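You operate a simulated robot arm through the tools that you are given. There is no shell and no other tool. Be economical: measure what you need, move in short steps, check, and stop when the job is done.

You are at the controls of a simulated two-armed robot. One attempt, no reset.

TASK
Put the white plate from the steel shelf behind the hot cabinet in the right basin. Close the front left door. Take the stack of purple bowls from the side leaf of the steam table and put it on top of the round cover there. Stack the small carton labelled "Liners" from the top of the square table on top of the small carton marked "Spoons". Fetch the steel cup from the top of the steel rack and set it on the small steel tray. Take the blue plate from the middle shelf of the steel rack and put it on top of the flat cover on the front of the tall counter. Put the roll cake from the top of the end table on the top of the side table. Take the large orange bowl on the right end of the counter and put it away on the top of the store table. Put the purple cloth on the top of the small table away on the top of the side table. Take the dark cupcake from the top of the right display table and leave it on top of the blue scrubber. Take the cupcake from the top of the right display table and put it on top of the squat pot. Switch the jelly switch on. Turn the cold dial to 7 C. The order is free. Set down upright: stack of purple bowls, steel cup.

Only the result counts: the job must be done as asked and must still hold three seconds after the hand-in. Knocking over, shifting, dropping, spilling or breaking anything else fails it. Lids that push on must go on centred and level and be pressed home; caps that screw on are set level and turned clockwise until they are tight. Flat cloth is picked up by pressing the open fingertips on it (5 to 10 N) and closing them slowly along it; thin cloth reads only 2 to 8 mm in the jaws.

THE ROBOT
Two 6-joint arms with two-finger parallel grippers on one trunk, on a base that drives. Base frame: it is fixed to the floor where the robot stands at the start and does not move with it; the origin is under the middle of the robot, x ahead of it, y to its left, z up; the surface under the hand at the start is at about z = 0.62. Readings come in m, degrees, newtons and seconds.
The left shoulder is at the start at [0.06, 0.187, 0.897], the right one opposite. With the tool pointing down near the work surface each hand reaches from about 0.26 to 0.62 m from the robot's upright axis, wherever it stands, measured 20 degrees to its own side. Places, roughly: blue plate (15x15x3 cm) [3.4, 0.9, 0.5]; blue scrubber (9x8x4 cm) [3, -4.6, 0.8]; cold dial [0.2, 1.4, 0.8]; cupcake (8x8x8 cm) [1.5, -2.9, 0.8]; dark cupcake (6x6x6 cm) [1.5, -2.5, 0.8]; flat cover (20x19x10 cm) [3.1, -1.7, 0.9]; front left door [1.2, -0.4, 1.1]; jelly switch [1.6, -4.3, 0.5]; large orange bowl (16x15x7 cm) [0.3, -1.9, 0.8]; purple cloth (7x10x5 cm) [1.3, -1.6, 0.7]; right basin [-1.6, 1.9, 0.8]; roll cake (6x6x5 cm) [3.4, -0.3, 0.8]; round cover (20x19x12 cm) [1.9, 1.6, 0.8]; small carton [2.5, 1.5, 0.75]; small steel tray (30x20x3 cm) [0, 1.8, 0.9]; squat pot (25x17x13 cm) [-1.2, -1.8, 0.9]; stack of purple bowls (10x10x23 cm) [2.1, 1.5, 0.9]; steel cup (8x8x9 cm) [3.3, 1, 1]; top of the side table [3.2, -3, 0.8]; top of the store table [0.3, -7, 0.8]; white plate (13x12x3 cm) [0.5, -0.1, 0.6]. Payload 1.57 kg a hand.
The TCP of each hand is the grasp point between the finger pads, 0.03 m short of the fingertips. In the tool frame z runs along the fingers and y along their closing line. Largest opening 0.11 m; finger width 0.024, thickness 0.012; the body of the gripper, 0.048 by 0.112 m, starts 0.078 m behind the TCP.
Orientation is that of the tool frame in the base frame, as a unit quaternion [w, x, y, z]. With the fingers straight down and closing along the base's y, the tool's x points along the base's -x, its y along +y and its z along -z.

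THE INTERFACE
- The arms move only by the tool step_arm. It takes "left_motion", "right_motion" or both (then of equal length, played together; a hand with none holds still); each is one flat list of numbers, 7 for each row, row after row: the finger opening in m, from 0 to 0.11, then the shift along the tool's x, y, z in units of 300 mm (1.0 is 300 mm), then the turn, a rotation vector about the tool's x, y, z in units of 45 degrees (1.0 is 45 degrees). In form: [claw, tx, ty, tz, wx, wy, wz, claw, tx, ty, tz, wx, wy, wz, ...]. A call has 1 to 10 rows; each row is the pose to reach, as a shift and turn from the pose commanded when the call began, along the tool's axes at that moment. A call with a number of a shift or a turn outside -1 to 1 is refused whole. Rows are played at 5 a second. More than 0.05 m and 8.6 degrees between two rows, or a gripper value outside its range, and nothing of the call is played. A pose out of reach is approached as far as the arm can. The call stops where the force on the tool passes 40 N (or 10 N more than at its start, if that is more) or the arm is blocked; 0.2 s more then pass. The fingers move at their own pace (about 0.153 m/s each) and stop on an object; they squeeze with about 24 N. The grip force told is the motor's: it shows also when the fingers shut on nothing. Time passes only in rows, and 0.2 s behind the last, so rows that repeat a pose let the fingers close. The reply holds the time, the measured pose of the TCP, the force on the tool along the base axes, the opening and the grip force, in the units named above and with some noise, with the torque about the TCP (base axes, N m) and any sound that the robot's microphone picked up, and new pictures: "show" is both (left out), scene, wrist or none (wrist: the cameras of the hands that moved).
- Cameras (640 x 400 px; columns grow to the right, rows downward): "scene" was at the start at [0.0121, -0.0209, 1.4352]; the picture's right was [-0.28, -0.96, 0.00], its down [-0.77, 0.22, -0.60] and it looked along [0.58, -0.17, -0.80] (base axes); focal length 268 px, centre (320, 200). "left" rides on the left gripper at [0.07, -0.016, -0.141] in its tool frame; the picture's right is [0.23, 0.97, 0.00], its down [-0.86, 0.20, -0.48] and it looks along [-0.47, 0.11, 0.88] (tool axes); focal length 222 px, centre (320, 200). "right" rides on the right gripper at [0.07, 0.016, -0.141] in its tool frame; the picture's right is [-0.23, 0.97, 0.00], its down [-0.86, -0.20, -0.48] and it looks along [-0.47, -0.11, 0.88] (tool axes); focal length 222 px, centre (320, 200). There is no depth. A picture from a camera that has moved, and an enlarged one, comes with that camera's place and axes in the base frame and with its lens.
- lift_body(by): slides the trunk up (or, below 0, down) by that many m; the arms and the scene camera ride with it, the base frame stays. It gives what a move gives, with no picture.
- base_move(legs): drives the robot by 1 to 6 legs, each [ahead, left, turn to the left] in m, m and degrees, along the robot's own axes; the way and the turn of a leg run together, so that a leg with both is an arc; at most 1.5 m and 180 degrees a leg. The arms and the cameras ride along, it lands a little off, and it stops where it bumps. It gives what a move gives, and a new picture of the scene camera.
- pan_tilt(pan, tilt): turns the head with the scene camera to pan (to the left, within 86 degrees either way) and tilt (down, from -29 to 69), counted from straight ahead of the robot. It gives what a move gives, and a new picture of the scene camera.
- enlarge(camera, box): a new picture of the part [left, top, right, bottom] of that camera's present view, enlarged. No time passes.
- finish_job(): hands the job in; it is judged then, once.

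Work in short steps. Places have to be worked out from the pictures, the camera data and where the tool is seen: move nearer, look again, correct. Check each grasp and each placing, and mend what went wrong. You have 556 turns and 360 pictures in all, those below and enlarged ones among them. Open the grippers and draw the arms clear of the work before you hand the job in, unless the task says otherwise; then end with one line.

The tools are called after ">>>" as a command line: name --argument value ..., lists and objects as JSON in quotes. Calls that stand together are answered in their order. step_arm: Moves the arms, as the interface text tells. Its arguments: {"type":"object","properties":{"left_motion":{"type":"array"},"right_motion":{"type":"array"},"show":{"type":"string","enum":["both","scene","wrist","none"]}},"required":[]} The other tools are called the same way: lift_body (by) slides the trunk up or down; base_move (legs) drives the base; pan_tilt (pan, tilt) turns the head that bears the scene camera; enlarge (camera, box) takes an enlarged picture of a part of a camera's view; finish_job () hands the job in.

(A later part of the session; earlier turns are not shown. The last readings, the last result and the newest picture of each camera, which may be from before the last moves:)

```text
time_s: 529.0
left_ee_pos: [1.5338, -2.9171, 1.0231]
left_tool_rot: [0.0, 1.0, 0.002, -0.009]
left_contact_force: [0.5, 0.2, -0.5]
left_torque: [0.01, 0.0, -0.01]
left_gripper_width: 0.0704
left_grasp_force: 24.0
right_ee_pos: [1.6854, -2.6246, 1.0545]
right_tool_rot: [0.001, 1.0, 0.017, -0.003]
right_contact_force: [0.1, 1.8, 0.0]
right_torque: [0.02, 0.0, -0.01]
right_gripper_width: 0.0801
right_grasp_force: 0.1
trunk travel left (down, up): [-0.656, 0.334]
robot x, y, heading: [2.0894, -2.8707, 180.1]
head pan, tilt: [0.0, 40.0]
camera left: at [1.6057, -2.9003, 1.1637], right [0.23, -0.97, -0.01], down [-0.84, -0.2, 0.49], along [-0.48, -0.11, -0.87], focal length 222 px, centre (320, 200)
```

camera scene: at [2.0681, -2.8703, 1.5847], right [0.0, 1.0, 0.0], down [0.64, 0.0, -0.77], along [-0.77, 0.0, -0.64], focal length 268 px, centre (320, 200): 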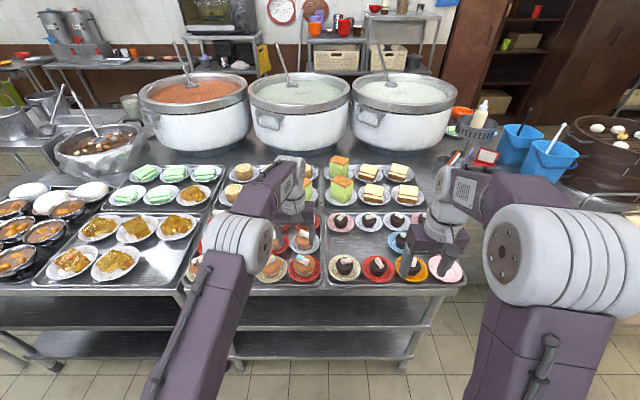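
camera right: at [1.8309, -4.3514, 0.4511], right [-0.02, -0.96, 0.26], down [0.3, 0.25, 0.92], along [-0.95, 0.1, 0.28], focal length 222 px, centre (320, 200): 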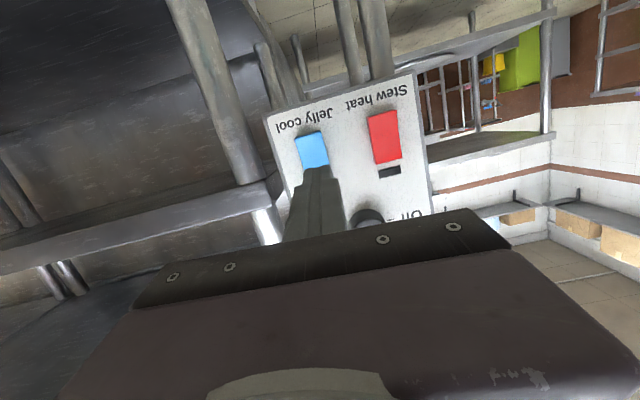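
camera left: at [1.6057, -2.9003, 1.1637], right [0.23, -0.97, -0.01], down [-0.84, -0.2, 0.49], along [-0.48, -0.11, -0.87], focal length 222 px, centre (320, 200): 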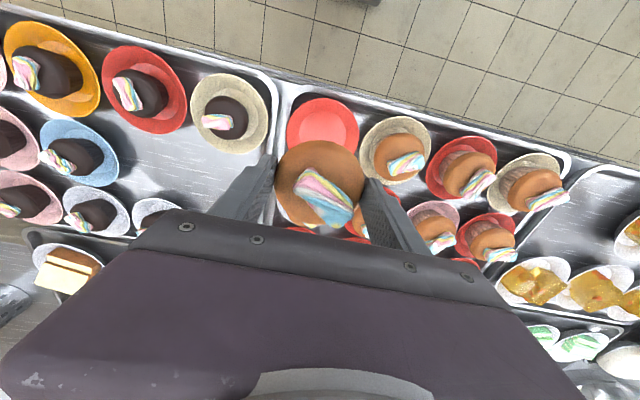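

The cupcake is in hand. On the way I close the hot cabinet's front left door: I drive north and look at it.

>>> base_move --legs '[[-0.2, 0, 0], [0, -1.2, 0], [0, -1.2, 0]]'

>>> pan_tilt --pan 0 --tilt 20

```text
time_s: 542.1
left_ee_pos: [1.7081, -0.513, 1.0219]
left_tool_rot: [-0.001, 1.0, 0.013, -0.01]
left_contact_force: [0.7, -0.4, 0.1]
left_torque: [0.02, 0.02, -0.02]
left_gripper_width: 0.0702
left_grasp_force: 24.6
right_ee_pos: [1.854, -0.2163, 1.0546]
right_tool_rot: [0.0, 1.0, 0.027, -0.003]
right_contact_force: [-0.4, -0.3, 0.8]
right_torque: [0.01, -0.01, -0.01]
right_gripper_width: 0.0801
right_grasp_force: 0.0
trunk travel left (down, up): [-0.656, 0.334]
robot x, y, heading: [2.2696, -0.4543, -179.0]
head pan, tilt: [0.0, 40.0]
camera scene: at [2.2411, -0.4541, 1.5846], right [-0.02, 1.0, 0.0], down [0.64, 0.01, -0.77], along [-0.77, -0.02, -0.64], focal length 268 px, centre (320, 200)
```

scene: 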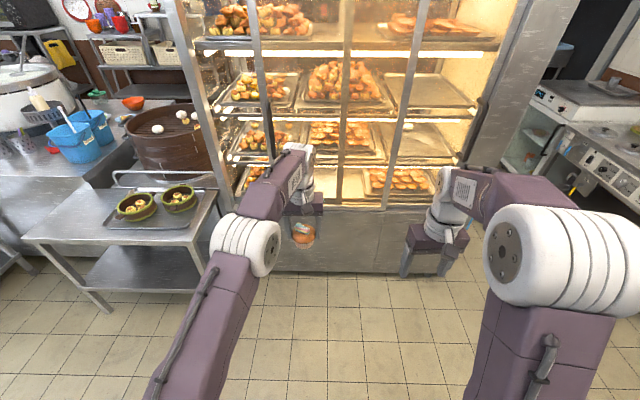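

```text
time_s: 542.9
left_ee_pos: [1.7078, -0.5135, 1.0214]
left_tool_rot: [-0.002, 1.0, 0.013, -0.01]
left_contact_force: [0.3, 0.5, -1.2]
left_torque: [-0.01, -0.01, 0.0]
left_gripper_width: 0.0703
left_grasp_force: 24.4
right_ee_pos: [1.8537, -0.2179, 1.0554]
right_tool_rot: [0.001, 1.0, 0.027, -0.003]
right_contact_force: [-1.6, 0.1, -0.6]
right_torque: [0.01, 0.01, 0.01]
right_gripper_width: 0.0801
right_grasp_force: 0.0
trunk travel left (down, up): [-0.656, 0.334]
robot x, y, heading: [2.2664, -0.4508, -178.7]
head pan, tilt: [0.0, 20.0]
camera scene: at [2.233, -0.4543, 1.616], right [-0.02, 1.0, 0.0], down [0.34, 0.01, -0.94], along [-0.94, -0.02, -0.34], focal length 268 px, centre (320, 200)
```

scene: 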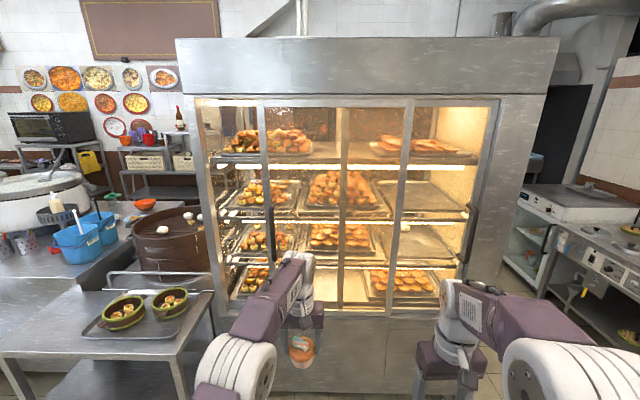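

The cabinet has sliding glass doors; the left one (stile with handle at y≈-0.68) is slid open by ~0.23 m. I enlarge its handle.

>>> enlarge --camera "scene" --box '[180, 90, 420, 330]'

```text
1.67 times, centred on (300, 210) of scene
camera zoom: at [2.233, -0.4543, 1.616], right [-0.02, 1.0, 0.0], down [0.34, 0.01, -0.94], along [-0.94, -0.02, -0.34], focal length 447 px, centre (353, 183)
```

zoom: 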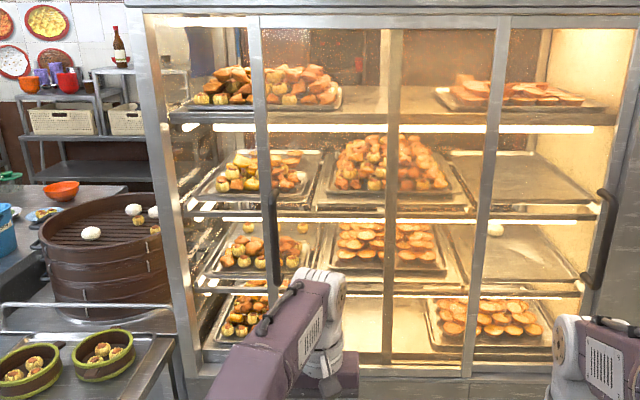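

The handle bar is at y≈-0.66, z 0.98–1.23. I'll push it toward -y with the right hand. First I tuck the left hand (cupcake) back and to the left, then drive to (1.85, -0.95).

>>> step_arm --left_motion '[0.045, 0.1, 0.1, -0.03, 0, 0, 0, 0.045, 0.2, 0.2, -0.06, 0, 0, 0, 0.045, 0.3, 0.3, -0.1, 0, 0, 0, 0.045, 0.4, 0.4, -0.13, 0, 0, 0, 0.045, 0.5, 0.5, -0.16, 0, 0, 0]' --show "none"

>>> base_move --legs '[[0, 0.5, -1.2], [0.38, 0, 0]]'

```text
time_s: 544.1
left_ee_pos: [1.8633, -0.6624, 1.0676]
left_tool_rot: [-0.001, 1.0, 0.012, -0.011]
left_contact_force: [0.5, 0.2, 0.6]
left_torque: [0.03, 0.03, 0.0]
left_gripper_width: 0.0702
left_grasp_force: 23.4
right_ee_pos: [1.8548, -0.2177, 1.0558]
right_tool_rot: [0.0, 1.0, 0.027, -0.003]
right_contact_force: [0.3, 0.3, -0.9]
right_torque: [0.01, -0.03, 0.0]
right_gripper_width: 0.0797
right_grasp_force: 0.1
trunk travel left (down, up): [-0.656, 0.334]
robot x, y, heading: [2.2702, -0.4536, -178.6]
head pan, tilt: [0.0, 20.0]
```

```text
time_s: 549.1
left_ee_pos: [1.4876, -1.1718, 1.0679]
left_tool_rot: [0.0, 1.0, 0.016, -0.01]
left_contact_force: [0.4, 0.0, -0.8]
left_torque: [0.02, -0.01, 0.0]
left_gripper_width: 0.07
left_grasp_force: 23.7
right_ee_pos: [1.4761, -0.7273, 1.0554]
right_tool_rot: [0.001, 1.0, 0.031, -0.003]
right_contact_force: [-0.9, 0.2, -0.8]
right_torque: [-0.03, -0.01, 0.05]
right_gripper_width: 0.0798
right_grasp_force: 0.1
trunk travel left (down, up): [-0.656, 0.334]
robot x, y, heading: [1.8915, -0.9583, -178.3]
head pan, tilt: [0.0, 20.0]
camera scene: at [1.858, -0.9608, 1.6161], right [-0.03, 1.0, 0.0], down [0.34, 0.01, -0.94], along [-0.94, -0.03, -0.34], focal length 268 px, centre (320, 200)
```

scene: 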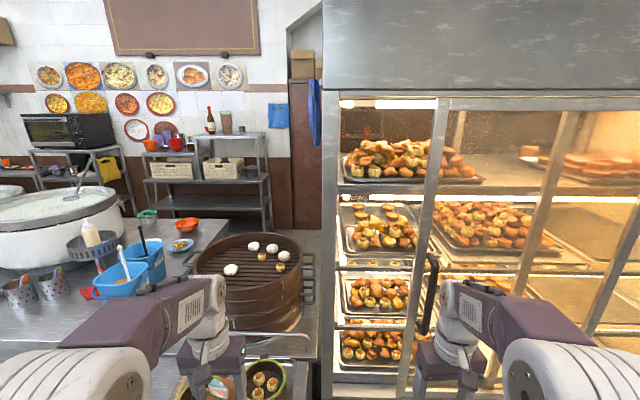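

The handle bar is at about (1.24, -0.667). I move the closed right hand to its far side (+y), drive 0.12 forward, then advance to x≈1.24.

>>> step_arm --right_motion '[0, 0.01, -0.14, -0.05, 0, 0, 0, 0, 0.02, -0.28, -0.1, 0, 0, 0, 0, 0.03, -0.43, -0.16, 0, 0, 0]' --show "none"

>>> base_move --legs '[[0.12, 0, -1.5]]'

```text
time_s: 549.9
left_ee_pos: [1.4878, -1.17, 1.0683]
left_tool_rot: [0.0, 1.0, 0.018, -0.01]
left_contact_force: [0.3, 0.3, -0.6]
left_torque: [-0.02, 0.02, -0.01]
left_gripper_width: 0.0701
left_grasp_force: 23.7
right_ee_pos: [1.4784, -0.5931, 1.1019]
right_tool_rot: [0.001, 0.999, 0.032, -0.003]
right_contact_force: [-0.4, -0.9, 0.5]
right_torque: [-0.02, -0.02, 0.01]
right_gripper_width: 0.0
right_grasp_force: 21.4
trunk travel left (down, up): [-0.656, 0.334]
robot x, y, heading: [1.8904, -0.9591, -178.5]
head pan, tilt: [0.0, 20.0]
```

```text
time_s: 551.1
left_ee_pos: [1.3651, -1.162, 1.067]
left_tool_rot: [-0.001, 1.0, 0.004, -0.01]
left_contact_force: [0.6, -0.1, -0.9]
left_torque: [0.05, 0.0, 0.01]
left_gripper_width: 0.0702
left_grasp_force: 24.0
right_ee_pos: [1.3717, -0.5846, 1.1018]
right_tool_rot: [0.0, 1.0, 0.019, -0.003]
right_contact_force: [0.4, -0.1, -0.3]
right_torque: [0.01, 0.02, 0.0]
right_gripper_width: 0.0
right_grasp_force: 21.1
trunk travel left (down, up): [-0.656, 0.334]
robot x, y, heading: [1.7708, -0.9619, -179.9]
head pan, tilt: [0.0, 20.0]
camera scene: at [1.7405, -0.9617, 1.6161], right [0.0, 1.0, 0.0], down [0.34, 0.0, -0.94], along [-0.94, 0.0, -0.34], focal length 268 px, centre (320, 200)
```

scene: 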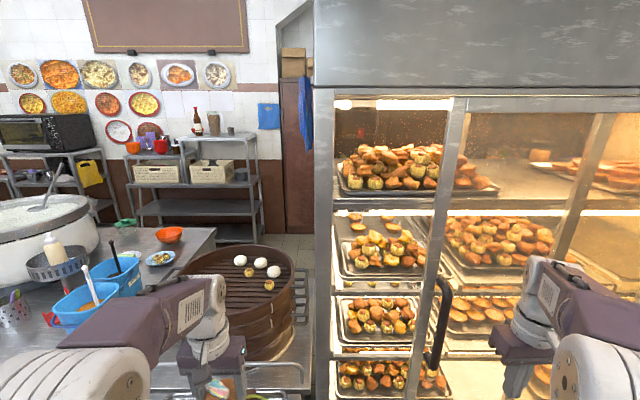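

I advance the closed fingers to x≈1.24 beside the bar.

>>> step_arm --right_motion '[0, -0.11, 0.01, 0, 0, 0, 0, 0, -0.22, 0.02, 0, 0, 0, 0, 0, -0.33, 0.03, 0, 0, 0, 0, 0, -0.44, 0.04, 0, 0, 0, 0]' --show "both"

```text
time_s: 552.1
left_ee_pos: [1.3623, -1.1617, 1.0675]
left_tool_rot: [0.0, 1.0, 0.004, -0.008]
left_contact_force: [-0.2, -0.4, -1.0]
left_torque: [-0.03, 0.02, 0.02]
left_gripper_width: 0.0704
left_grasp_force: 24.5
right_ee_pos: [1.2442, -0.6017, 1.0971]
right_tool_rot: [0.002, 1.0, 0.018, 0.0]
right_contact_force: [0.5, 0.3, 0.1]
right_torque: [0.01, -0.01, -0.01]
right_gripper_width: 0.0002
right_grasp_force: 21.1
right hand out of reach, approached as far as the arm can: row 4
trunk travel left (down, up): [-0.656, 0.334]
robot x, y, heading: [1.77, -0.9616, -180.0]
head pan, tilt: [0.0, 20.0]
camera scene: at [1.737, -0.9611, 1.616], right [0.0, 1.0, 0.0], down [0.34, 0.0, -0.94], along [-0.94, 0.0, -0.34], focal length 268 px, centre (320, 200)
camera right: at [1.3138, -0.6159, 1.2391], right [-0.19, -0.98, 0.0], down [-0.86, 0.17, 0.48], along [-0.47, 0.09, -0.88], focal length 222 px, centre (320, 200)
```

scene: 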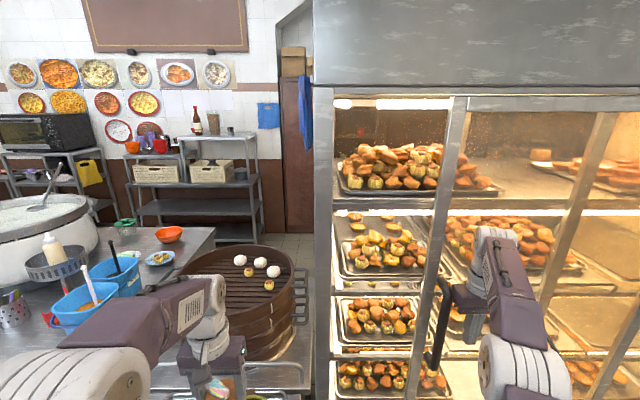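
right: 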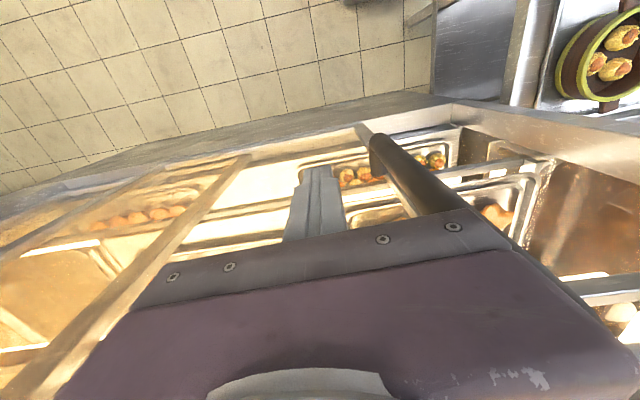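

The bar is right beside the gripper. I push toward -y by 20 cm.

>>> step_arm --right_motion '[0, -0.003, 0.1, 0, 0, 0, 0, 0, -0.006, 0.2, 0, 0, 0, 0, 0, -0.01, 0.3, 0, 0, 0, 0, 0, -0.014, 0.4, 0, 0, 0, 0, 0, -0.018, 0.5, 0, 0, 0, 0, 0, -0.022, 0.6, 0, 0, 0, 0, 0, -0.025, 0.7, 0, 0, 0, 0]' --show "scene"

```text
time_s: 553.7
left_ee_pos: [1.3649, -1.1621, 1.0667]
left_tool_rot: [-0.001, 1.0, 0.003, -0.01]
left_contact_force: [0.4, -0.5, -0.8]
left_torque: [0.02, 0.01, -0.01]
left_gripper_width: 0.0701
left_grasp_force: 23.6
right_ee_pos: [1.2458, -0.8158, 1.0973]
right_tool_rot: [0.0, 1.0, 0.018, -0.003]
right_contact_force: [-0.6, -0.2, 0.9]
right_torque: [-0.01, 0.01, -0.02]
right_gripper_width: 0.0
right_grasp_force: 20.7
trunk travel left (down, up): [-0.656, 0.334]
robot x, y, heading: [1.7717, -0.9597, -180.0]
head pan, tilt: [0.0, 20.0]
camera scene: at [1.739, -0.9635, 1.616], right [0.0, 1.0, 0.0], down [0.34, 0.0, -0.94], along [-0.94, 0.0, -0.34], focal length 268 px, centre (320, 200)
```

scene: 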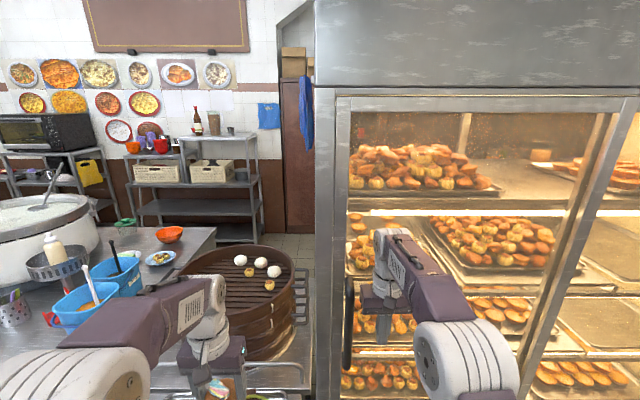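

The door is now practically at the frame. I push a bit further until it resists.

>>> step_arm --right_motion '[0, -0.001, 0.03, 0, 0, 0, 0, 0, -0.002, 0.06, 0, 0, 0, 0, 0, -0.003, 0.09, 0, 0, 0, 0, 0, -0.004, 0.12, 0, 0, 0, 0, 0, -0.005, 0.15, 0, 0, 0, 0, 0, -0.006, 0.18, 0, 0, 0, 0, 0, -0.007, 0.21, 0, 0, 0, 0]' --show "none"

>>> enlarge --camera "scene" --box '[300, 80, 640, 400]'

```text
time_s: 554.6
left_ee_pos: [1.3646, -1.1543, 1.0692]
left_tool_rot: [0.002, 1.0, 0.001, -0.01]
left_contact_force: [-1.2, -0.8, 0.0]
left_torque: [0.04, 0.02, -0.05]
left_gripper_width: 0.0702
left_grasp_force: 24.7
right_ee_pos: [1.2476, -0.8278, 1.0982]
right_tool_rot: [-0.004, 1.0, 0.008, -0.001]
right_contact_force: [2.5, 33.5, -2.6]
right_torque: [-3.54, 0.17, -0.59]
right_gripper_width: 0.0
right_grasp_force: 21.5
trunk travel left (down, up): [-0.656, 0.334]
robot x, y, heading: [1.7741, -0.9624, 179.7]
head pan, tilt: [0.0, 20.0]
stopped in row 4 (right hand): the force on the tool passed its limit at 46 N (the readings are from after the stop); the commanded pose is now the measured one
```

```text
1.25 times, centred on (470, 240) of scene
camera zoom: at [1.7412, -0.9543, 1.6161], right [0.0, 1.0, 0.0], down [0.34, 0.0, -0.94], along [-0.94, 0.0, -0.34], focal length 335 px, centre (132, 150)
```

zoom: 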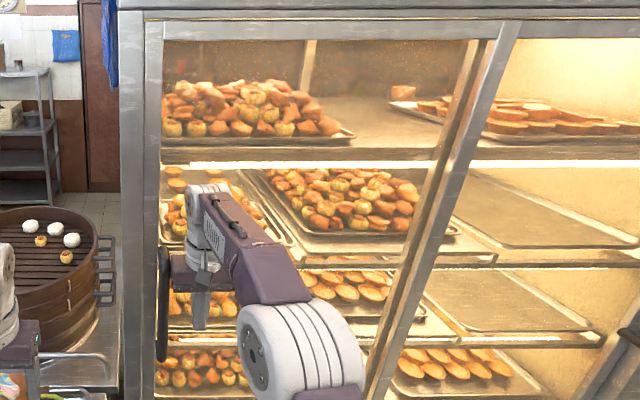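

The door is fully shut against its frame. I withdraw the right hand and back away.

>>> step_arm --right_motion '[0, 0, -0.08, 0, 0, 0, 0, 0, 0.12, -0.1, 0, 0, 0, 0, 0, 0.24, -0.12, 0, 0, 0, 0, 0, 0.36, -0.14, 0, 0, 0, 0, 0.05, 0.45, -0.16, 0, 0, 0, 0]' --show "none"

>>> base_move --legs '[[-0.45, 0, 0], [0, -1.0, 0], [0, -0.82, 0]]'

```text
time_s: 555.8
left_ee_pos: [1.3645, -1.1592, 1.0683]
left_tool_rot: [0.0, 1.0, 0.001, -0.01]
left_contact_force: [0.5, 0.0, 0.2]
left_torque: [-0.04, -0.02, 0.0]
left_gripper_width: 0.0703
left_grasp_force: 23.8
right_ee_pos: [1.3832, -0.7845, 1.1019]
right_tool_rot: [-0.003, 1.0, 0.014, -0.002]
right_contact_force: [-0.1, 0.2, -0.4]
right_torque: [-0.01, -0.01, 0.0]
right_gripper_width: 0.0502
right_grasp_force: 0.0
trunk travel left (down, up): [-0.656, 0.334]
robot x, y, heading: [1.769, -0.9569, 179.9]
head pan, tilt: [0.0, 20.0]
```

```text
time_s: 567.4
left_ee_pos: [1.8127, 0.6955, 1.0693]
left_tool_rot: [-0.002, 1.0, -0.006, -0.01]
left_contact_force: [-0.1, -0.8, -1.2]
left_torque: [-0.01, 0.01, 0.02]
left_gripper_width: 0.0702
left_grasp_force: 24.0
right_ee_pos: [1.8363, 1.0697, 1.1003]
right_tool_rot: [-0.002, 1.0, 0.005, -0.001]
right_contact_force: [-0.3, -0.3, 0.6]
right_torque: [0.0, 0.02, -0.02]
right_gripper_width: 0.0498
right_grasp_force: 0.1
trunk travel left (down, up): [-0.656, 0.334]
robot x, y, heading: [2.2247, 0.8882, 179.0]
head pan, tilt: [0.0, 20.0]
camera scene: at [2.1922, 0.8887, 1.6161], right [0.02, 1.0, 0.0], down [0.34, -0.01, -0.94], along [-0.94, 0.02, -0.34], focal length 268 px, centre (320, 200)
```

scene: 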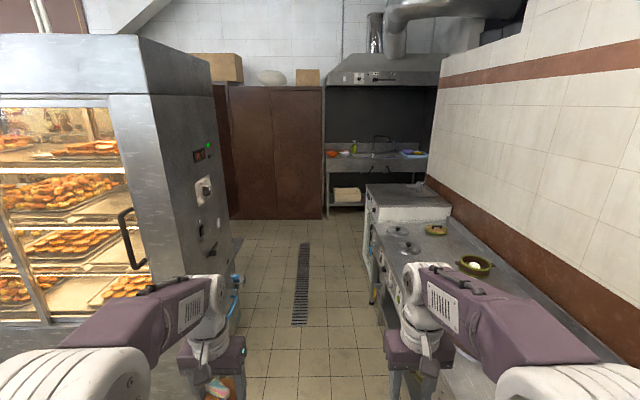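

The way west is clear. I drive along the aisle past the hot cabinet, then turn south toward the squat pot.

>>> base_move --legs '[[1.35, 0, 1], [1.35, 0, 0], [0, 0, 45], [0, 0, 45], [0.9, 0, 0]]'

```text
time_s: 588.7
left_ee_pos: [-0.2646, -0.3269, 1.0686]
left_tool_rot: [0.006, 0.707, 0.707, -0.008]
left_contact_force: [-0.4, -0.3, -0.4]
left_torque: [0.0, 0.03, 0.01]
left_gripper_width: 0.0701
left_grasp_force: 24.1
right_ee_pos: [-0.6396, -0.3063, 1.1019]
right_tool_rot: [-0.001, 0.699, 0.715, -0.003]
right_contact_force: [1.1, 0.2, -0.1]
right_torque: [-0.05, 0.0, 0.03]
right_gripper_width: 0.0502
right_grasp_force: 0.0
trunk travel left (down, up): [-0.656, 0.334]
robot x, y, heading: [-0.4614, 0.0823, -90.4]
head pan, tilt: [0.0, 20.0]
camera scene: at [-0.4626, 0.0505, 1.6161], right [-1.0, 0.01, 0.0], down [0.0, 0.34, -0.94], along [-0.01, -0.94, -0.34], focal length 268 px, centre (320, 200)
```

scene: 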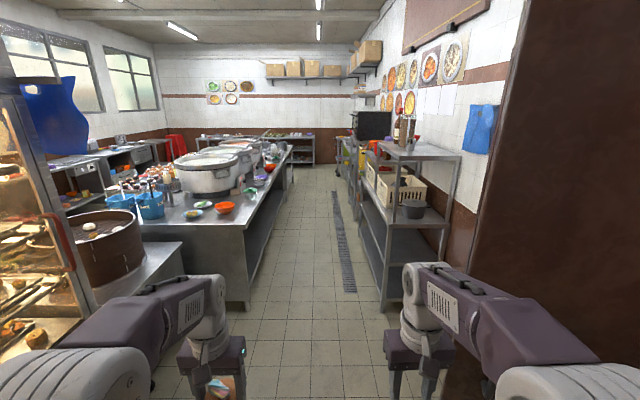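

I can see the dark squat pot on the shelf unit at right and the orange bowl at the counter end at left. I drive closer and look at the pot.

>>> base_move --legs '[[0.75, 0, 0]]'

>>> enlarge --camera "scene" --box '[380, 80, 640, 300]'

```text
time_s: 592.8
left_ee_pos: [-0.2666, -1.0801, 1.0687]
left_tool_rot: [0.006, 0.706, 0.708, -0.008]
left_contact_force: [0.2, 0.4, -0.6]
left_torque: [0.02, 0.04, 0.0]
left_gripper_width: 0.0701
left_grasp_force: 23.7
right_ee_pos: [-0.6392, -1.063, 1.1009]
right_tool_rot: [-0.001, 0.698, 0.716, -0.003]
right_contact_force: [-0.3, 0.5, -0.6]
right_torque: [-0.01, 0.01, -0.03]
right_gripper_width: 0.0501
right_grasp_force: 0.0
trunk travel left (down, up): [-0.656, 0.334]
robot x, y, heading: [-0.4683, -0.6722, -90.1]
head pan, tilt: [0.0, 20.0]
camera scene: at [-0.4648, -0.7053, 1.6161], right [-1.0, 0.0, 0.0], down [0.0, 0.34, -0.94], along [0.0, -0.94, -0.34], focal length 268 px, centre (320, 200)
```

scene: 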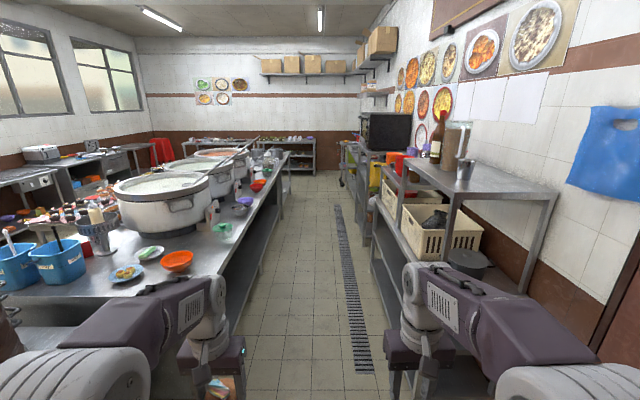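

```text
1.82 times, centred on (510, 190) of scene
camera zoom: at [-0.4648, -0.7053, 1.6161], right [-1.0, 0.0, 0.0], down [0.0, 0.34, -0.94], along [0.0, -0.94, -0.34], focal length 488 px, centre (-26, 218)
```

zoom: 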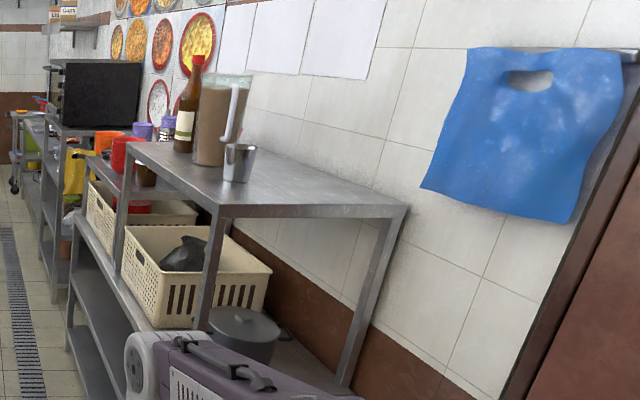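

The squat pot has a lid, stands at about (-1.14, -1.76), just north of the upper shelf, so I can lower from above. I turn to face west and strafe to it.

>>> base_move --legs '[[0, 0, -45], [0, 0, -45], [0, 0.85, 0]]'

>>> pan_tilt --pan 15 --tilt 45

```text
time_s: 601.4
left_ee_pos: [-0.8805, -1.6991, 1.0682]
left_tool_rot: [0.001, 1.0, -0.001, -0.01]
left_contact_force: [-0.1, 0.0, -0.4]
left_torque: [0.0, -0.01, -0.01]
left_gripper_width: 0.0705
left_grasp_force: 24.5
right_ee_pos: [-0.862, -1.326, 1.1008]
right_tool_rot: [-0.002, 1.0, 0.01, -0.002]
right_contact_force: [0.3, 0.7, 0.1]
right_torque: [0.01, 0.01, 0.02]
right_gripper_width: 0.0501
right_grasp_force: 0.2
trunk travel left (down, up): [-0.656, 0.334]
robot x, y, heading: [-0.4732, -1.5045, 179.4]
head pan, tilt: [0.0, 20.0]
camera scene: at [-0.5037, -1.5019, 1.6161], right [0.01, 1.0, 0.0], down [0.34, 0.0, -0.94], along [-0.94, 0.01, -0.34], focal length 268 px, centre (320, 200)
```

scene: 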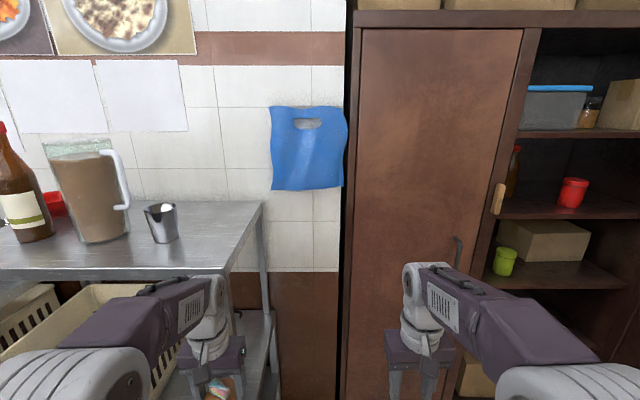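

```text
time_s: 602.3
left_ee_pos: [-0.8805, -1.6994, 1.0676]
left_tool_rot: [0.0, 1.0, -0.001, -0.009]
left_contact_force: [0.2, -0.4, -0.4]
left_torque: [0.01, -0.01, -0.01]
left_gripper_width: 0.0702
left_grasp_force: 23.4
right_ee_pos: [-0.8612, -1.3252, 1.1008]
right_tool_rot: [-0.003, 1.0, 0.01, -0.002]
right_contact_force: [-0.3, 1.4, -0.8]
right_torque: [-0.02, -0.02, -0.02]
right_gripper_width: 0.0502
right_grasp_force: 0.1
trunk travel left (down, up): [-0.656, 0.334]
robot x, y, heading: [-0.4685, -1.5032, 179.6]
head pan, tilt: [15.0, 45.0]
camera scene: at [-0.4893, -1.5231, 1.5775], right [-0.25, 0.97, 0.0], down [0.68, 0.18, -0.71], along [-0.68, -0.18, -0.71], focal length 268 px, centre (320, 200)
```

scene: 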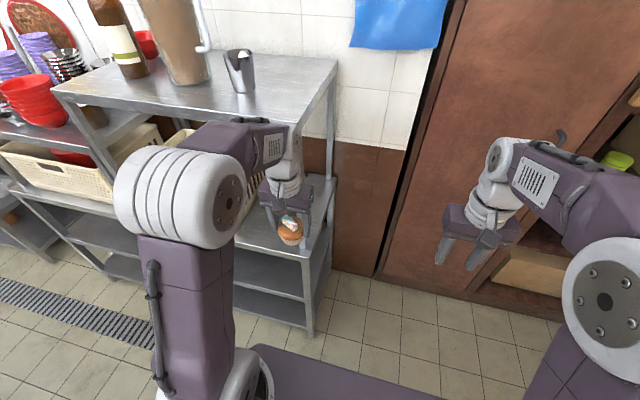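

The pot stands under the upper shelf (underside ≈1.25 m). I strafe north a bit to see the pot and its lid.

>>> base_move --legs '[[0, -0.4, 0]]'

>>> pan_tilt --pan 45 --tilt 35

>>> enlarge --camera "scene" --box '[220, 60, 420, 260]'

```text
time_s: 604.8
left_ee_pos: [-0.8775, -1.2958, 1.0672]
left_tool_rot: [-0.001, 1.0, -0.004, -0.01]
left_contact_force: [1.2, 0.2, -0.4]
left_torque: [-0.01, -0.01, -0.01]
left_gripper_width: 0.07
left_grasp_force: 24.0
right_ee_pos: [-0.8573, -0.923, 1.1012]
right_tool_rot: [-0.003, 1.0, 0.007, -0.001]
right_contact_force: [0.0, -0.3, -0.3]
right_torque: [0.02, 0.01, -0.01]
right_gripper_width: 0.0504
right_grasp_force: 0.0
trunk travel left (down, up): [-0.656, 0.334]
robot x, y, heading: [-0.4689, -1.1022, 179.1]
head pan, tilt: [15.0, 45.0]
camera scene: at [-0.4854, -1.123, 1.5774], right [-0.25, 0.97, 0.0], down [0.69, 0.17, -0.71], along [-0.69, -0.17, -0.71], focal length 268 px, centre (320, 200)
```

scene: 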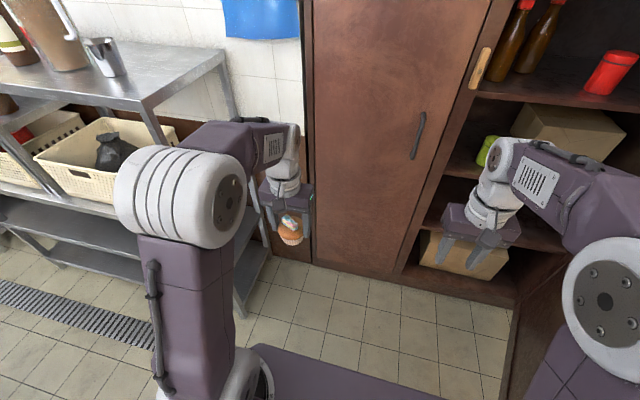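

```text
time_s: 605.7
left_ee_pos: [-0.8787, -1.2951, 1.0671]
left_tool_rot: [0.0, 1.0, -0.004, -0.01]
left_contact_force: [-0.4, 0.9, -1.0]
left_torque: [0.02, 0.0, 0.03]
left_gripper_width: 0.0701
left_grasp_force: 24.7
right_ee_pos: [-0.8559, -0.9215, 1.1015]
right_tool_rot: [-0.002, 1.0, 0.008, -0.002]
right_contact_force: [-0.4, -0.1, 0.6]
right_torque: [0.0, 0.01, -0.02]
right_gripper_width: 0.0502
right_grasp_force: 0.0
trunk travel left (down, up): [-0.656, 0.334]
robot x, y, heading: [-0.4674, -1.0996, 179.1]
head pan, tilt: [45.0, 35.0]
camera scene: at [-0.4698, -1.1642, 1.5922], right [-0.7, 0.72, 0.0], down [0.41, 0.4, -0.82], along [-0.59, -0.57, -0.57], focal length 268 px, centre (320, 200)
```

scene: 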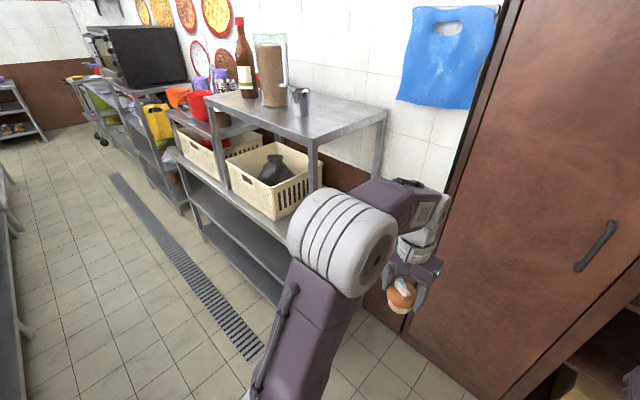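

```text
2.00 times, centred on (320, 160) of scene
camera zoom: at [-0.4698, -1.1642, 1.5922], right [-0.7, 0.72, 0.0], down [0.41, 0.4, -0.82], along [-0.59, -0.57, -0.57], focal length 537 px, centre (320, 280)
```

zoom: 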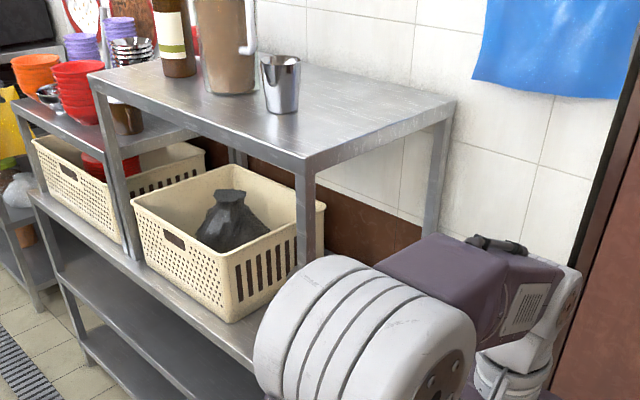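

The arm hides the pot, and the upper shelf rules out a vertical hand there. I'll set the cupcake on the free shelf behind the hot cabinet and re-grip it with the right hand pitched 45°, as I did with the cup. I drive back there.

>>> base_move --legs '[[-0.27, -0.7, 0], [0, 0, 90], [0, 0, 90]]'

>>> pan_tilt --pan 0 --tilt 50

```text
time_s: 617.3
left_ee_pos: [0.234, -0.2363, 1.0679]
left_tool_rot: [0.01, 0.027, 1.0, -0.001]
left_contact_force: [0.8, -0.4, -1.0]
left_torque: [-0.03, 0.0, -0.01]
left_gripper_width: 0.0703
left_grasp_force: 24.4
right_ee_pos: [0.1946, -0.6087, 1.1014]
right_tool_rot: [0.0, 0.016, 1.0, -0.002]
right_contact_force: [-1.1, 0.3, 0.5]
right_torque: [-0.01, 0.02, 0.0]
right_gripper_width: 0.0499
right_grasp_force: 0.1
trunk travel left (down, up): [-0.656, 0.334]
robot x, y, heading: [-0.1794, -0.4132, -3.3]
head pan, tilt: [45.0, 35.0]
camera scene: at [-0.1787, -0.3502, 1.5922], right [0.66, -0.75, 0.0], down [-0.43, -0.38, -0.82], along [0.61, 0.54, -0.57], focal length 268 px, centre (320, 200)
```

scene: 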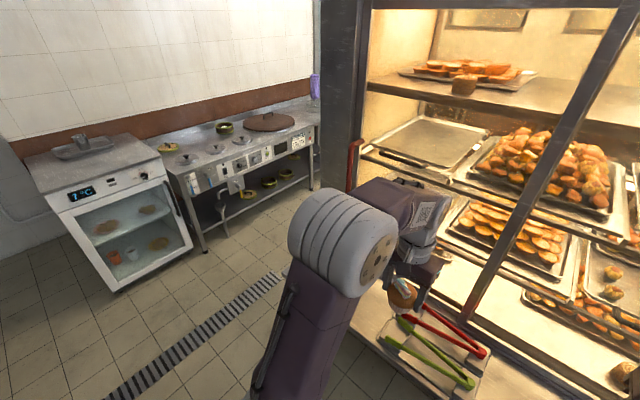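

```text
time_s: 618.5
left_ee_pos: [0.2343, -0.2359, 1.068]
left_tool_rot: [0.01, 0.027, 1.0, -0.001]
left_contact_force: [-0.8, 0.3, -1.0]
left_torque: [-0.02, 0.0, -0.02]
left_gripper_width: 0.0701
left_grasp_force: 24.1
right_ee_pos: [0.1952, -0.6079, 1.1015]
right_tool_rot: [0.001, 0.015, 1.0, -0.003]
right_contact_force: [0.0, -0.5, 0.7]
right_torque: [-0.02, 0.03, 0.01]
right_gripper_width: 0.0501
right_grasp_force: 0.2
trunk travel left (down, up): [-0.656, 0.334]
robot x, y, heading: [-0.1845, -0.4097, -3.1]
head pan, tilt: [0.0, 50.0]
camera scene: at [-0.1675, -0.413, 1.5705], right [-0.06, -1.0, 0.0], down [-0.76, 0.04, -0.64], along [0.64, -0.04, -0.77], focal length 268 px, centre (320, 200)
```

scene: 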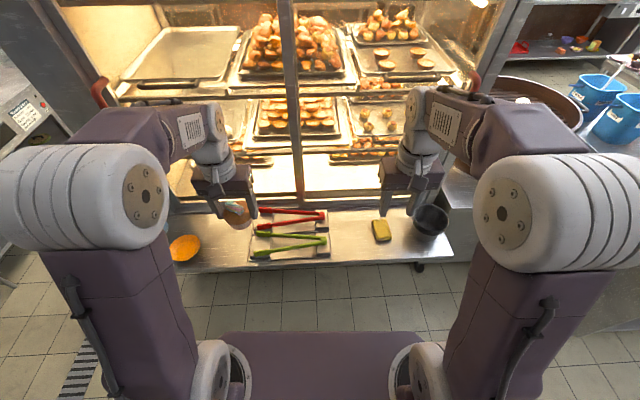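

Free spot on the shelf: (0.42, -0.585), between the tong tray and the sponge. I line the left hand up with it.

>>> base_move --legs '[[0, 0, 3.1], [0.11, -0.35, 0]]'

>>> enlarge --camera "left" --box '[0, 0, 640, 400]'

```text
time_s: 621.2
left_ee_pos: [0.3321, -0.558, 1.0686]
left_tool_rot: [0.009, -0.001, 1.0, -0.001]
left_contact_force: [0.8, -0.7, -1.0]
left_torque: [0.0, -0.03, 0.01]
left_gripper_width: 0.0699
left_grasp_force: 23.7
right_ee_pos: [0.3158, -0.9327, 1.1011]
right_tool_rot: [0.001, -0.013, 1.0, -0.003]
right_contact_force: [-0.5, -0.6, 1.1]
right_torque: [0.02, -0.03, 0.03]
right_gripper_width: 0.05
right_grasp_force: 0.0
trunk travel left (down, up): [-0.656, 0.334]
robot x, y, heading: [-0.0787, -0.7597, -0.2]
head pan, tilt: [0.0, 50.0]
camera scene: at [-0.0589, -0.7576, 1.5705], right [0.0, -1.0, 0.0], down [-0.77, 0.0, -0.64], along [0.64, 0.0, -0.77], focal length 268 px, centre (320, 200)
```

scene: 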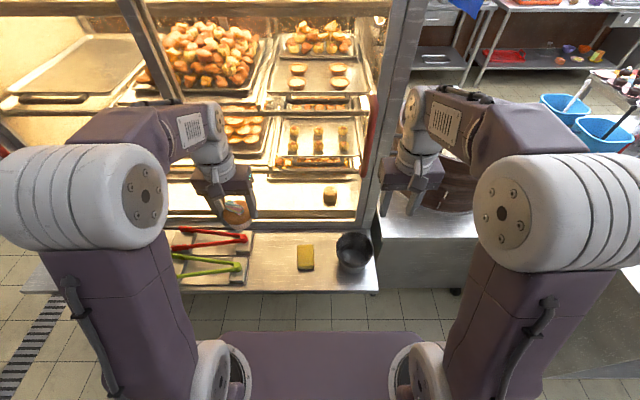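

```text
1.00 times, centred on (320, 200) of left (not enlarged: the box is as wide or as high as the picture)
camera zoom: at [0.2596, -0.5749, 1.209], right [-0.23, 0.97, -0.01], down [0.85, 0.2, 0.49], along [0.48, 0.11, -0.87], focal length 222 px, centre (320, 200)
```

zoom: 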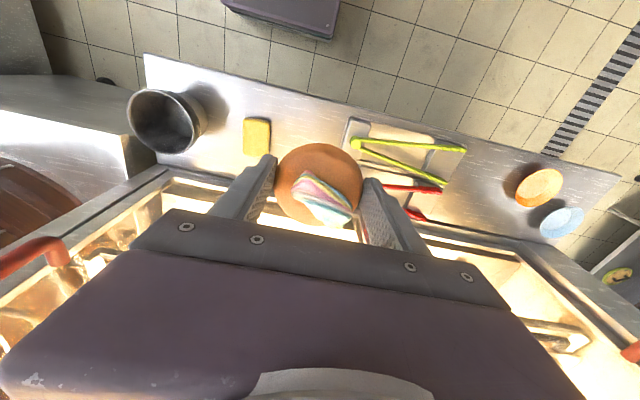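

Spot (0.41, -0.58) is clear. I pull the right hand up and back, lower the trunk 0.3 m and move the cupcake over it.

>>> step_arm --right_motion '[0.05, 0.08, 0, -0.1, 0, 0, 0, 0.05, 0.16, 0, -0.2, 0, 0, 0, 0.05, 0.2, 0, -0.3, 0, 0, 0]' --left_motion '[0.045, -0.09, -0.025, 0, 0, 0, 0, 0.045, -0.18, -0.05, 0, 0, 0, 0, 0.045, -0.26, -0.073, 0, 0, 0, 0]' --show "none"

>>> lift_body --by -0.33

>>> enlarge --camera "left" --box '[0, 0, 640, 400]'

```text
time_s: 622.0
left_ee_pos: [0.4141, -0.5823, 1.0697]
left_tool_rot: [0.008, -0.001, 1.0, 0.0]
left_contact_force: [0.3, -0.1, -1.0]
left_torque: [0.03, -0.02, 0.03]
left_gripper_width: 0.0699
left_grasp_force: 24.3
right_ee_pos: [0.2537, -0.9345, 1.1923]
right_tool_rot: [0.001, -0.011, 1.0, -0.003]
right_contact_force: [1.0, 0.3, -0.7]
right_torque: [0.0, 0.0, 0.01]
right_gripper_width: 0.05
right_grasp_force: 0.0
trunk travel left (down, up): [-0.656, 0.334]
robot x, y, heading: [-0.0787, -0.7573, -0.5]
head pan, tilt: [0.0, 50.0]
```

```text
time_s: 625.3
left_ee_pos: [0.4124, -0.5814, 0.7397]
left_tool_rot: [0.01, -0.001, 1.0, 0.0]
left_contact_force: [-0.6, -0.5, -0.4]
left_torque: [-0.04, 0.0, -0.03]
left_gripper_width: 0.0701
left_grasp_force: 23.3
right_ee_pos: [0.2544, -0.934, 0.8618]
right_tool_rot: [0.002, -0.012, 1.0, -0.003]
right_contact_force: [-0.3, 0.0, 0.0]
right_torque: [0.01, -0.02, -0.01]
right_gripper_width: 0.05
right_grasp_force: 0.0
trunk travel left (down, up): [-0.326, 0.664]
robot x, y, heading: [-0.0771, -0.7599, -0.1]
head pan, tilt: [0.0, 50.0]
```

```text
1.00 times, centred on (320, 200) of left (not enlarged: the box is as wide or as high as the picture)
camera zoom: at [0.3404, -0.5975, 0.8806], right [-0.23, 0.97, -0.01], down [0.85, 0.2, 0.49], along [0.48, 0.11, -0.87], focal length 222 px, centre (320, 200)
```

zoom: 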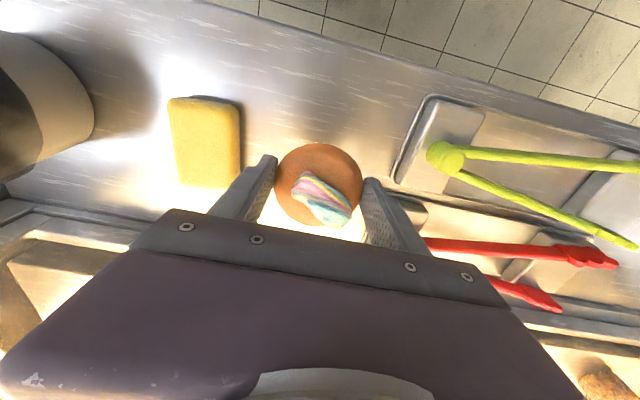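

Clear of both sponge and tray. I lower until contact and release.

>>> step_arm --left_motion '[0.045, 0, 0, 0.08, 0, 0, 0, 0.045, 0, 0, 0.14, 0, 0, 0, 0.045, 0, 0, 0.17, 0, 0, 0, 0.045, 0, 0, 0.2, 0, 0, 0, 0.045, 0, 0, 0.225, 0, 0, 0, 0.045, 0, 0, 0.25, 0, 0, 0]' --show "none"

```text
time_s: 626.7
left_ee_pos: [0.4138, -0.5821, 0.666]
left_tool_rot: [0.013, -0.001, 1.0, 0.0]
left_contact_force: [0.6, 1.7, 26.3]
left_torque: [0.07, -0.18, 0.02]
left_gripper_width: 0.0704
left_grasp_force: 23.4
right_ee_pos: [0.2518, -0.9343, 0.8631]
right_tool_rot: [0.002, -0.012, 1.0, -0.002]
right_contact_force: [0.6, -1.0, 0.8]
right_torque: [0.0, 0.0, 0.0]
right_gripper_width: 0.0501
right_grasp_force: 0.1
trunk travel left (down, up): [-0.326, 0.664]
robot x, y, heading: [-0.0791, -0.7577, -0.0]
head pan, tilt: [0.0, 50.0]
```

Contact at TCP 0.666 (so the base is 4.6 cm below the grip). I release and rise.

>>> step_arm --left_motion '[0.045, 0, 0, -0.01, 0, 0, 0, 0.075, 0, 0, -0.01, 0, 0, 0, 0.09, 0, 0, -0.02, 0, 0, 0, 0.09, 0, 0, -0.12, 0, 0, 0, 0.09, 0, 0, -0.27, 0, 0, 0, 0.09, 0, 0, -0.42, 0, 0, 0, 0.09, 0.1, 0, -0.5, 0, 0, 0]' --show "wrist"

```text
time_s: 628.3
left_ee_pos: [0.3836, -0.5819, 0.8159]
left_tool_rot: [0.009, -0.001, 1.0, 0.0]
left_contact_force: [0.2, 0.1, 0.5]
left_torque: [0.03, -0.05, 0.04]
left_gripper_width: 0.09
left_grasp_force: 0.0
right_ee_pos: [0.2537, -0.9351, 0.8622]
right_tool_rot: [0.001, -0.012, 1.0, -0.003]
right_contact_force: [0.5, 0.1, 0.3]
right_torque: [0.0, 0.02, 0.0]
right_gripper_width: 0.0502
right_grasp_force: 0.1
trunk travel left (down, up): [-0.326, 0.664]
robot x, y, heading: [-0.0753, -0.7551, -0.2]
head pan, tilt: [0.0, 50.0]
camera left: at [0.3103, -0.5973, 0.9574], right [-0.23, 0.97, -0.01], down [0.85, 0.2, 0.5], along [0.48, 0.11, -0.87], focal length 222 px, centre (320, 200)
```

left: 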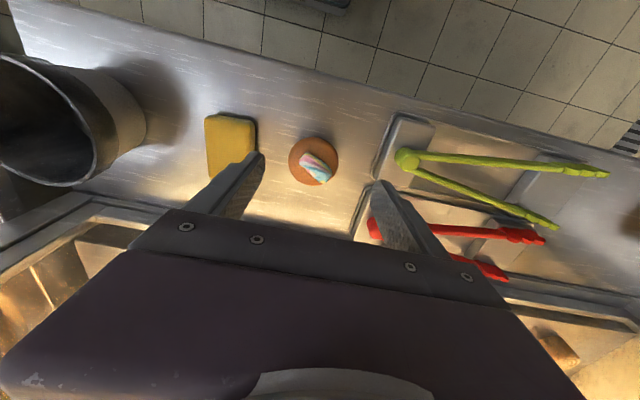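

The cupcake stands at (0.414, -0.582). I reposition the base and bring the right hand, pitched 45°, in front of it.

>>> base_move --legs '[[-0.2, 0.325, 0]]'

>>> step_arm --right_motion '[0.1, -0.107, 0.012, 0.04, 0, -0.125, 0, 0.1, -0.213, 0.023, 0.09, 0, -0.25, 0, 0.1, -0.32, 0.035, 0.14, 0, -0.375, 0, 0.1, -0.427, 0.047, 0.19, 0, -0.5, 0, 0.1, -0.533, 0.058, 0.24, 0, -0.625, 0, 0.1, -0.64, 0.07, 0.29, 0, -0.75, 0, 0.1, -0.746, 0.082, 0.34, 0, -0.875, 0, 0.1, -0.853, 0.093, 0.39, 0, -1.0, 0]' --show "wrist"

```text
time_s: 630.6
left_ee_pos: [0.1895, -0.2568, 0.8153]
left_tool_rot: [0.009, -0.004, 1.0, 0.0]
left_contact_force: [1.0, -0.5, -0.3]
left_torque: [0.02, -0.02, -0.01]
left_gripper_width: 0.09
left_grasp_force: 0.0
right_ee_pos: [0.0619, -0.6097, 0.8628]
right_tool_rot: [0.002, -0.015, 1.0, -0.002]
right_contact_force: [-0.9, 1.0, 0.2]
right_torque: [-0.01, -0.01, 0.0]
right_gripper_width: 0.05
right_grasp_force: 0.1
trunk travel left (down, up): [-0.326, 0.664]
robot x, y, heading: [-0.2715, -0.4367, 0.1]
head pan, tilt: [0.0, 50.0]
camera scene: at [-0.2528, -0.4362, 1.2405], right [0.0, -1.0, 0.0], down [-0.77, 0.0, -0.64], along [0.64, 0.0, -0.77], focal length 268 px, centre (320, 200)
```

scene: 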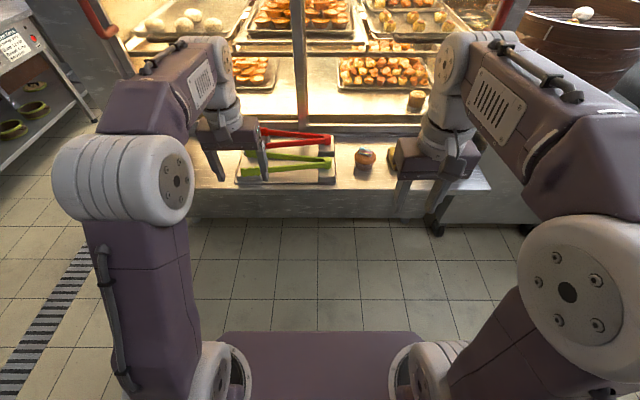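

```text
time_s: 632.4
left_ee_pos: [0.1904, -0.2574, 0.8149]
left_tool_rot: [0.01, -0.003, 1.0, -0.001]
left_contact_force: [0.3, 0.5, 0.7]
left_torque: [0.01, -0.05, 0.0]
left_gripper_width: 0.0902
left_grasp_force: 0.1
right_ee_pos: [0.3174, -0.5745, 0.7437]
right_tool_rot: [0.385, -0.015, 0.923, 0.003]
right_contact_force: [0.0, 1.0, -0.2]
right_torque: [0.02, -0.02, -0.01]
right_gripper_width: 0.1
right_grasp_force: 0.0
trunk travel left (down, up): [-0.326, 0.664]
robot x, y, heading: [-0.273, -0.4368, -0.0]
head pan, tilt: [0.0, 50.0]
camera right: at [0.1661, -0.5642, 0.7936], right [0.13, 0.98, 0.16], down [0.27, -0.19, 0.94], along [0.95, -0.08, -0.29], focal length 222 px, centre (320, 200)
```

right: 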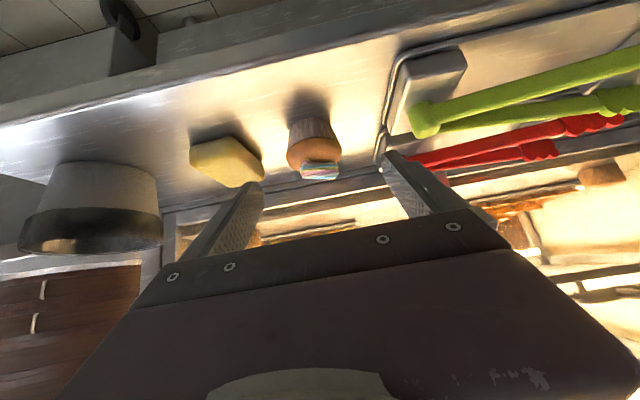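

I advance forward-down around the cupcake.

>>> step_arm --right_motion '[0.1, -0.01, -0.011, 0.13, 0, 0, 0, 0.1, -0.02, -0.022, 0.26, 0, 0, 0, 0.1, -0.031, -0.032, 0.39, 0, 0, 0]' --show "wrist"

```text
time_s: 633.2
left_ee_pos: [0.1904, -0.2586, 0.8144]
left_tool_rot: [0.008, -0.003, 1.0, 0.0]
left_contact_force: [-0.2, -0.5, -0.4]
left_torque: [0.02, -0.03, -0.01]
left_gripper_width: 0.0898
left_grasp_force: 0.0
right_ee_pos: [0.4034, -0.5859, 0.6684]
right_tool_rot: [0.383, -0.014, 0.924, 0.003]
right_contact_force: [0.5, 0.0, 0.2]
right_torque: [-0.02, -0.01, 0.0]
right_gripper_width: 0.1
right_grasp_force: 0.1
trunk travel left (down, up): [-0.326, 0.664]
robot x, y, heading: [-0.2704, -0.4366, 0.1]
head pan, tilt: [0.0, 50.0]
camera right: at [0.2537, -0.5731, 0.7197], right [0.13, 0.98, 0.16], down [0.27, -0.19, 0.94], along [0.95, -0.08, -0.29], focal length 222 px, centre (320, 200)
```

right: 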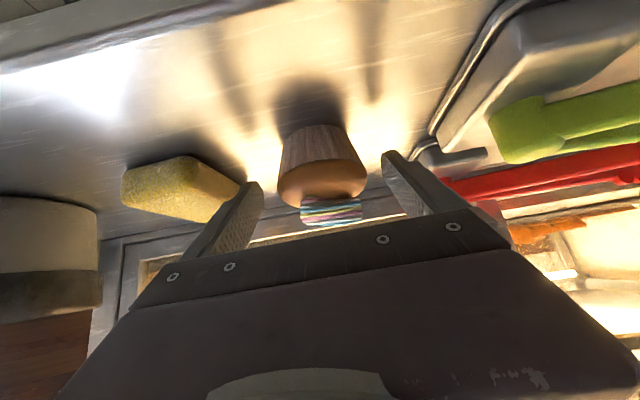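

The cupcake is between the pads. I close.

>>> step_arm --right_motion '[0.08, 0, 0, 0, 0, 0, 0, 0.06, 0, 0, 0, 0, 0, 0, 0.045, 0, 0, 0, 0, 0, 0, 0.045, 0, 0, 0, 0, 0, 0]' --show "wrist"

```text
time_s: 634.2
left_ee_pos: [0.189, -0.2573, 0.8143]
left_tool_rot: [0.01, -0.003, 1.0, 0.0]
left_contact_force: [0.4, -0.9, -0.5]
left_torque: [0.01, 0.01, 0.02]
left_gripper_width: 0.09
left_grasp_force: 0.0
right_ee_pos: [0.4036, -0.5857, 0.6703]
right_tool_rot: [0.383, -0.014, 0.924, 0.003]
right_contact_force: [0.6, 0.1, -0.4]
right_torque: [0.01, -0.03, 0.02]
right_gripper_width: 0.0701
right_grasp_force: 23.8
trunk travel left (down, up): [-0.326, 0.664]
robot x, y, heading: [-0.27, -0.4383, 0.4]
head pan, tilt: [0.0, 50.0]
camera right: at [0.2529, -0.573, 0.7204], right [0.13, 0.98, 0.16], down [0.27, -0.19, 0.94], along [0.95, -0.08, -0.29], focal length 222 px, centre (320, 200)
```

right: 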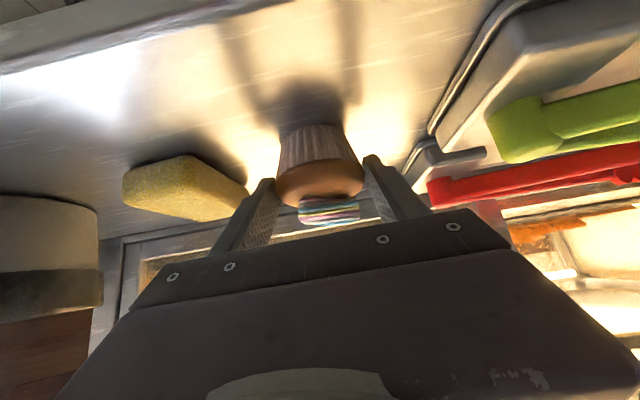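

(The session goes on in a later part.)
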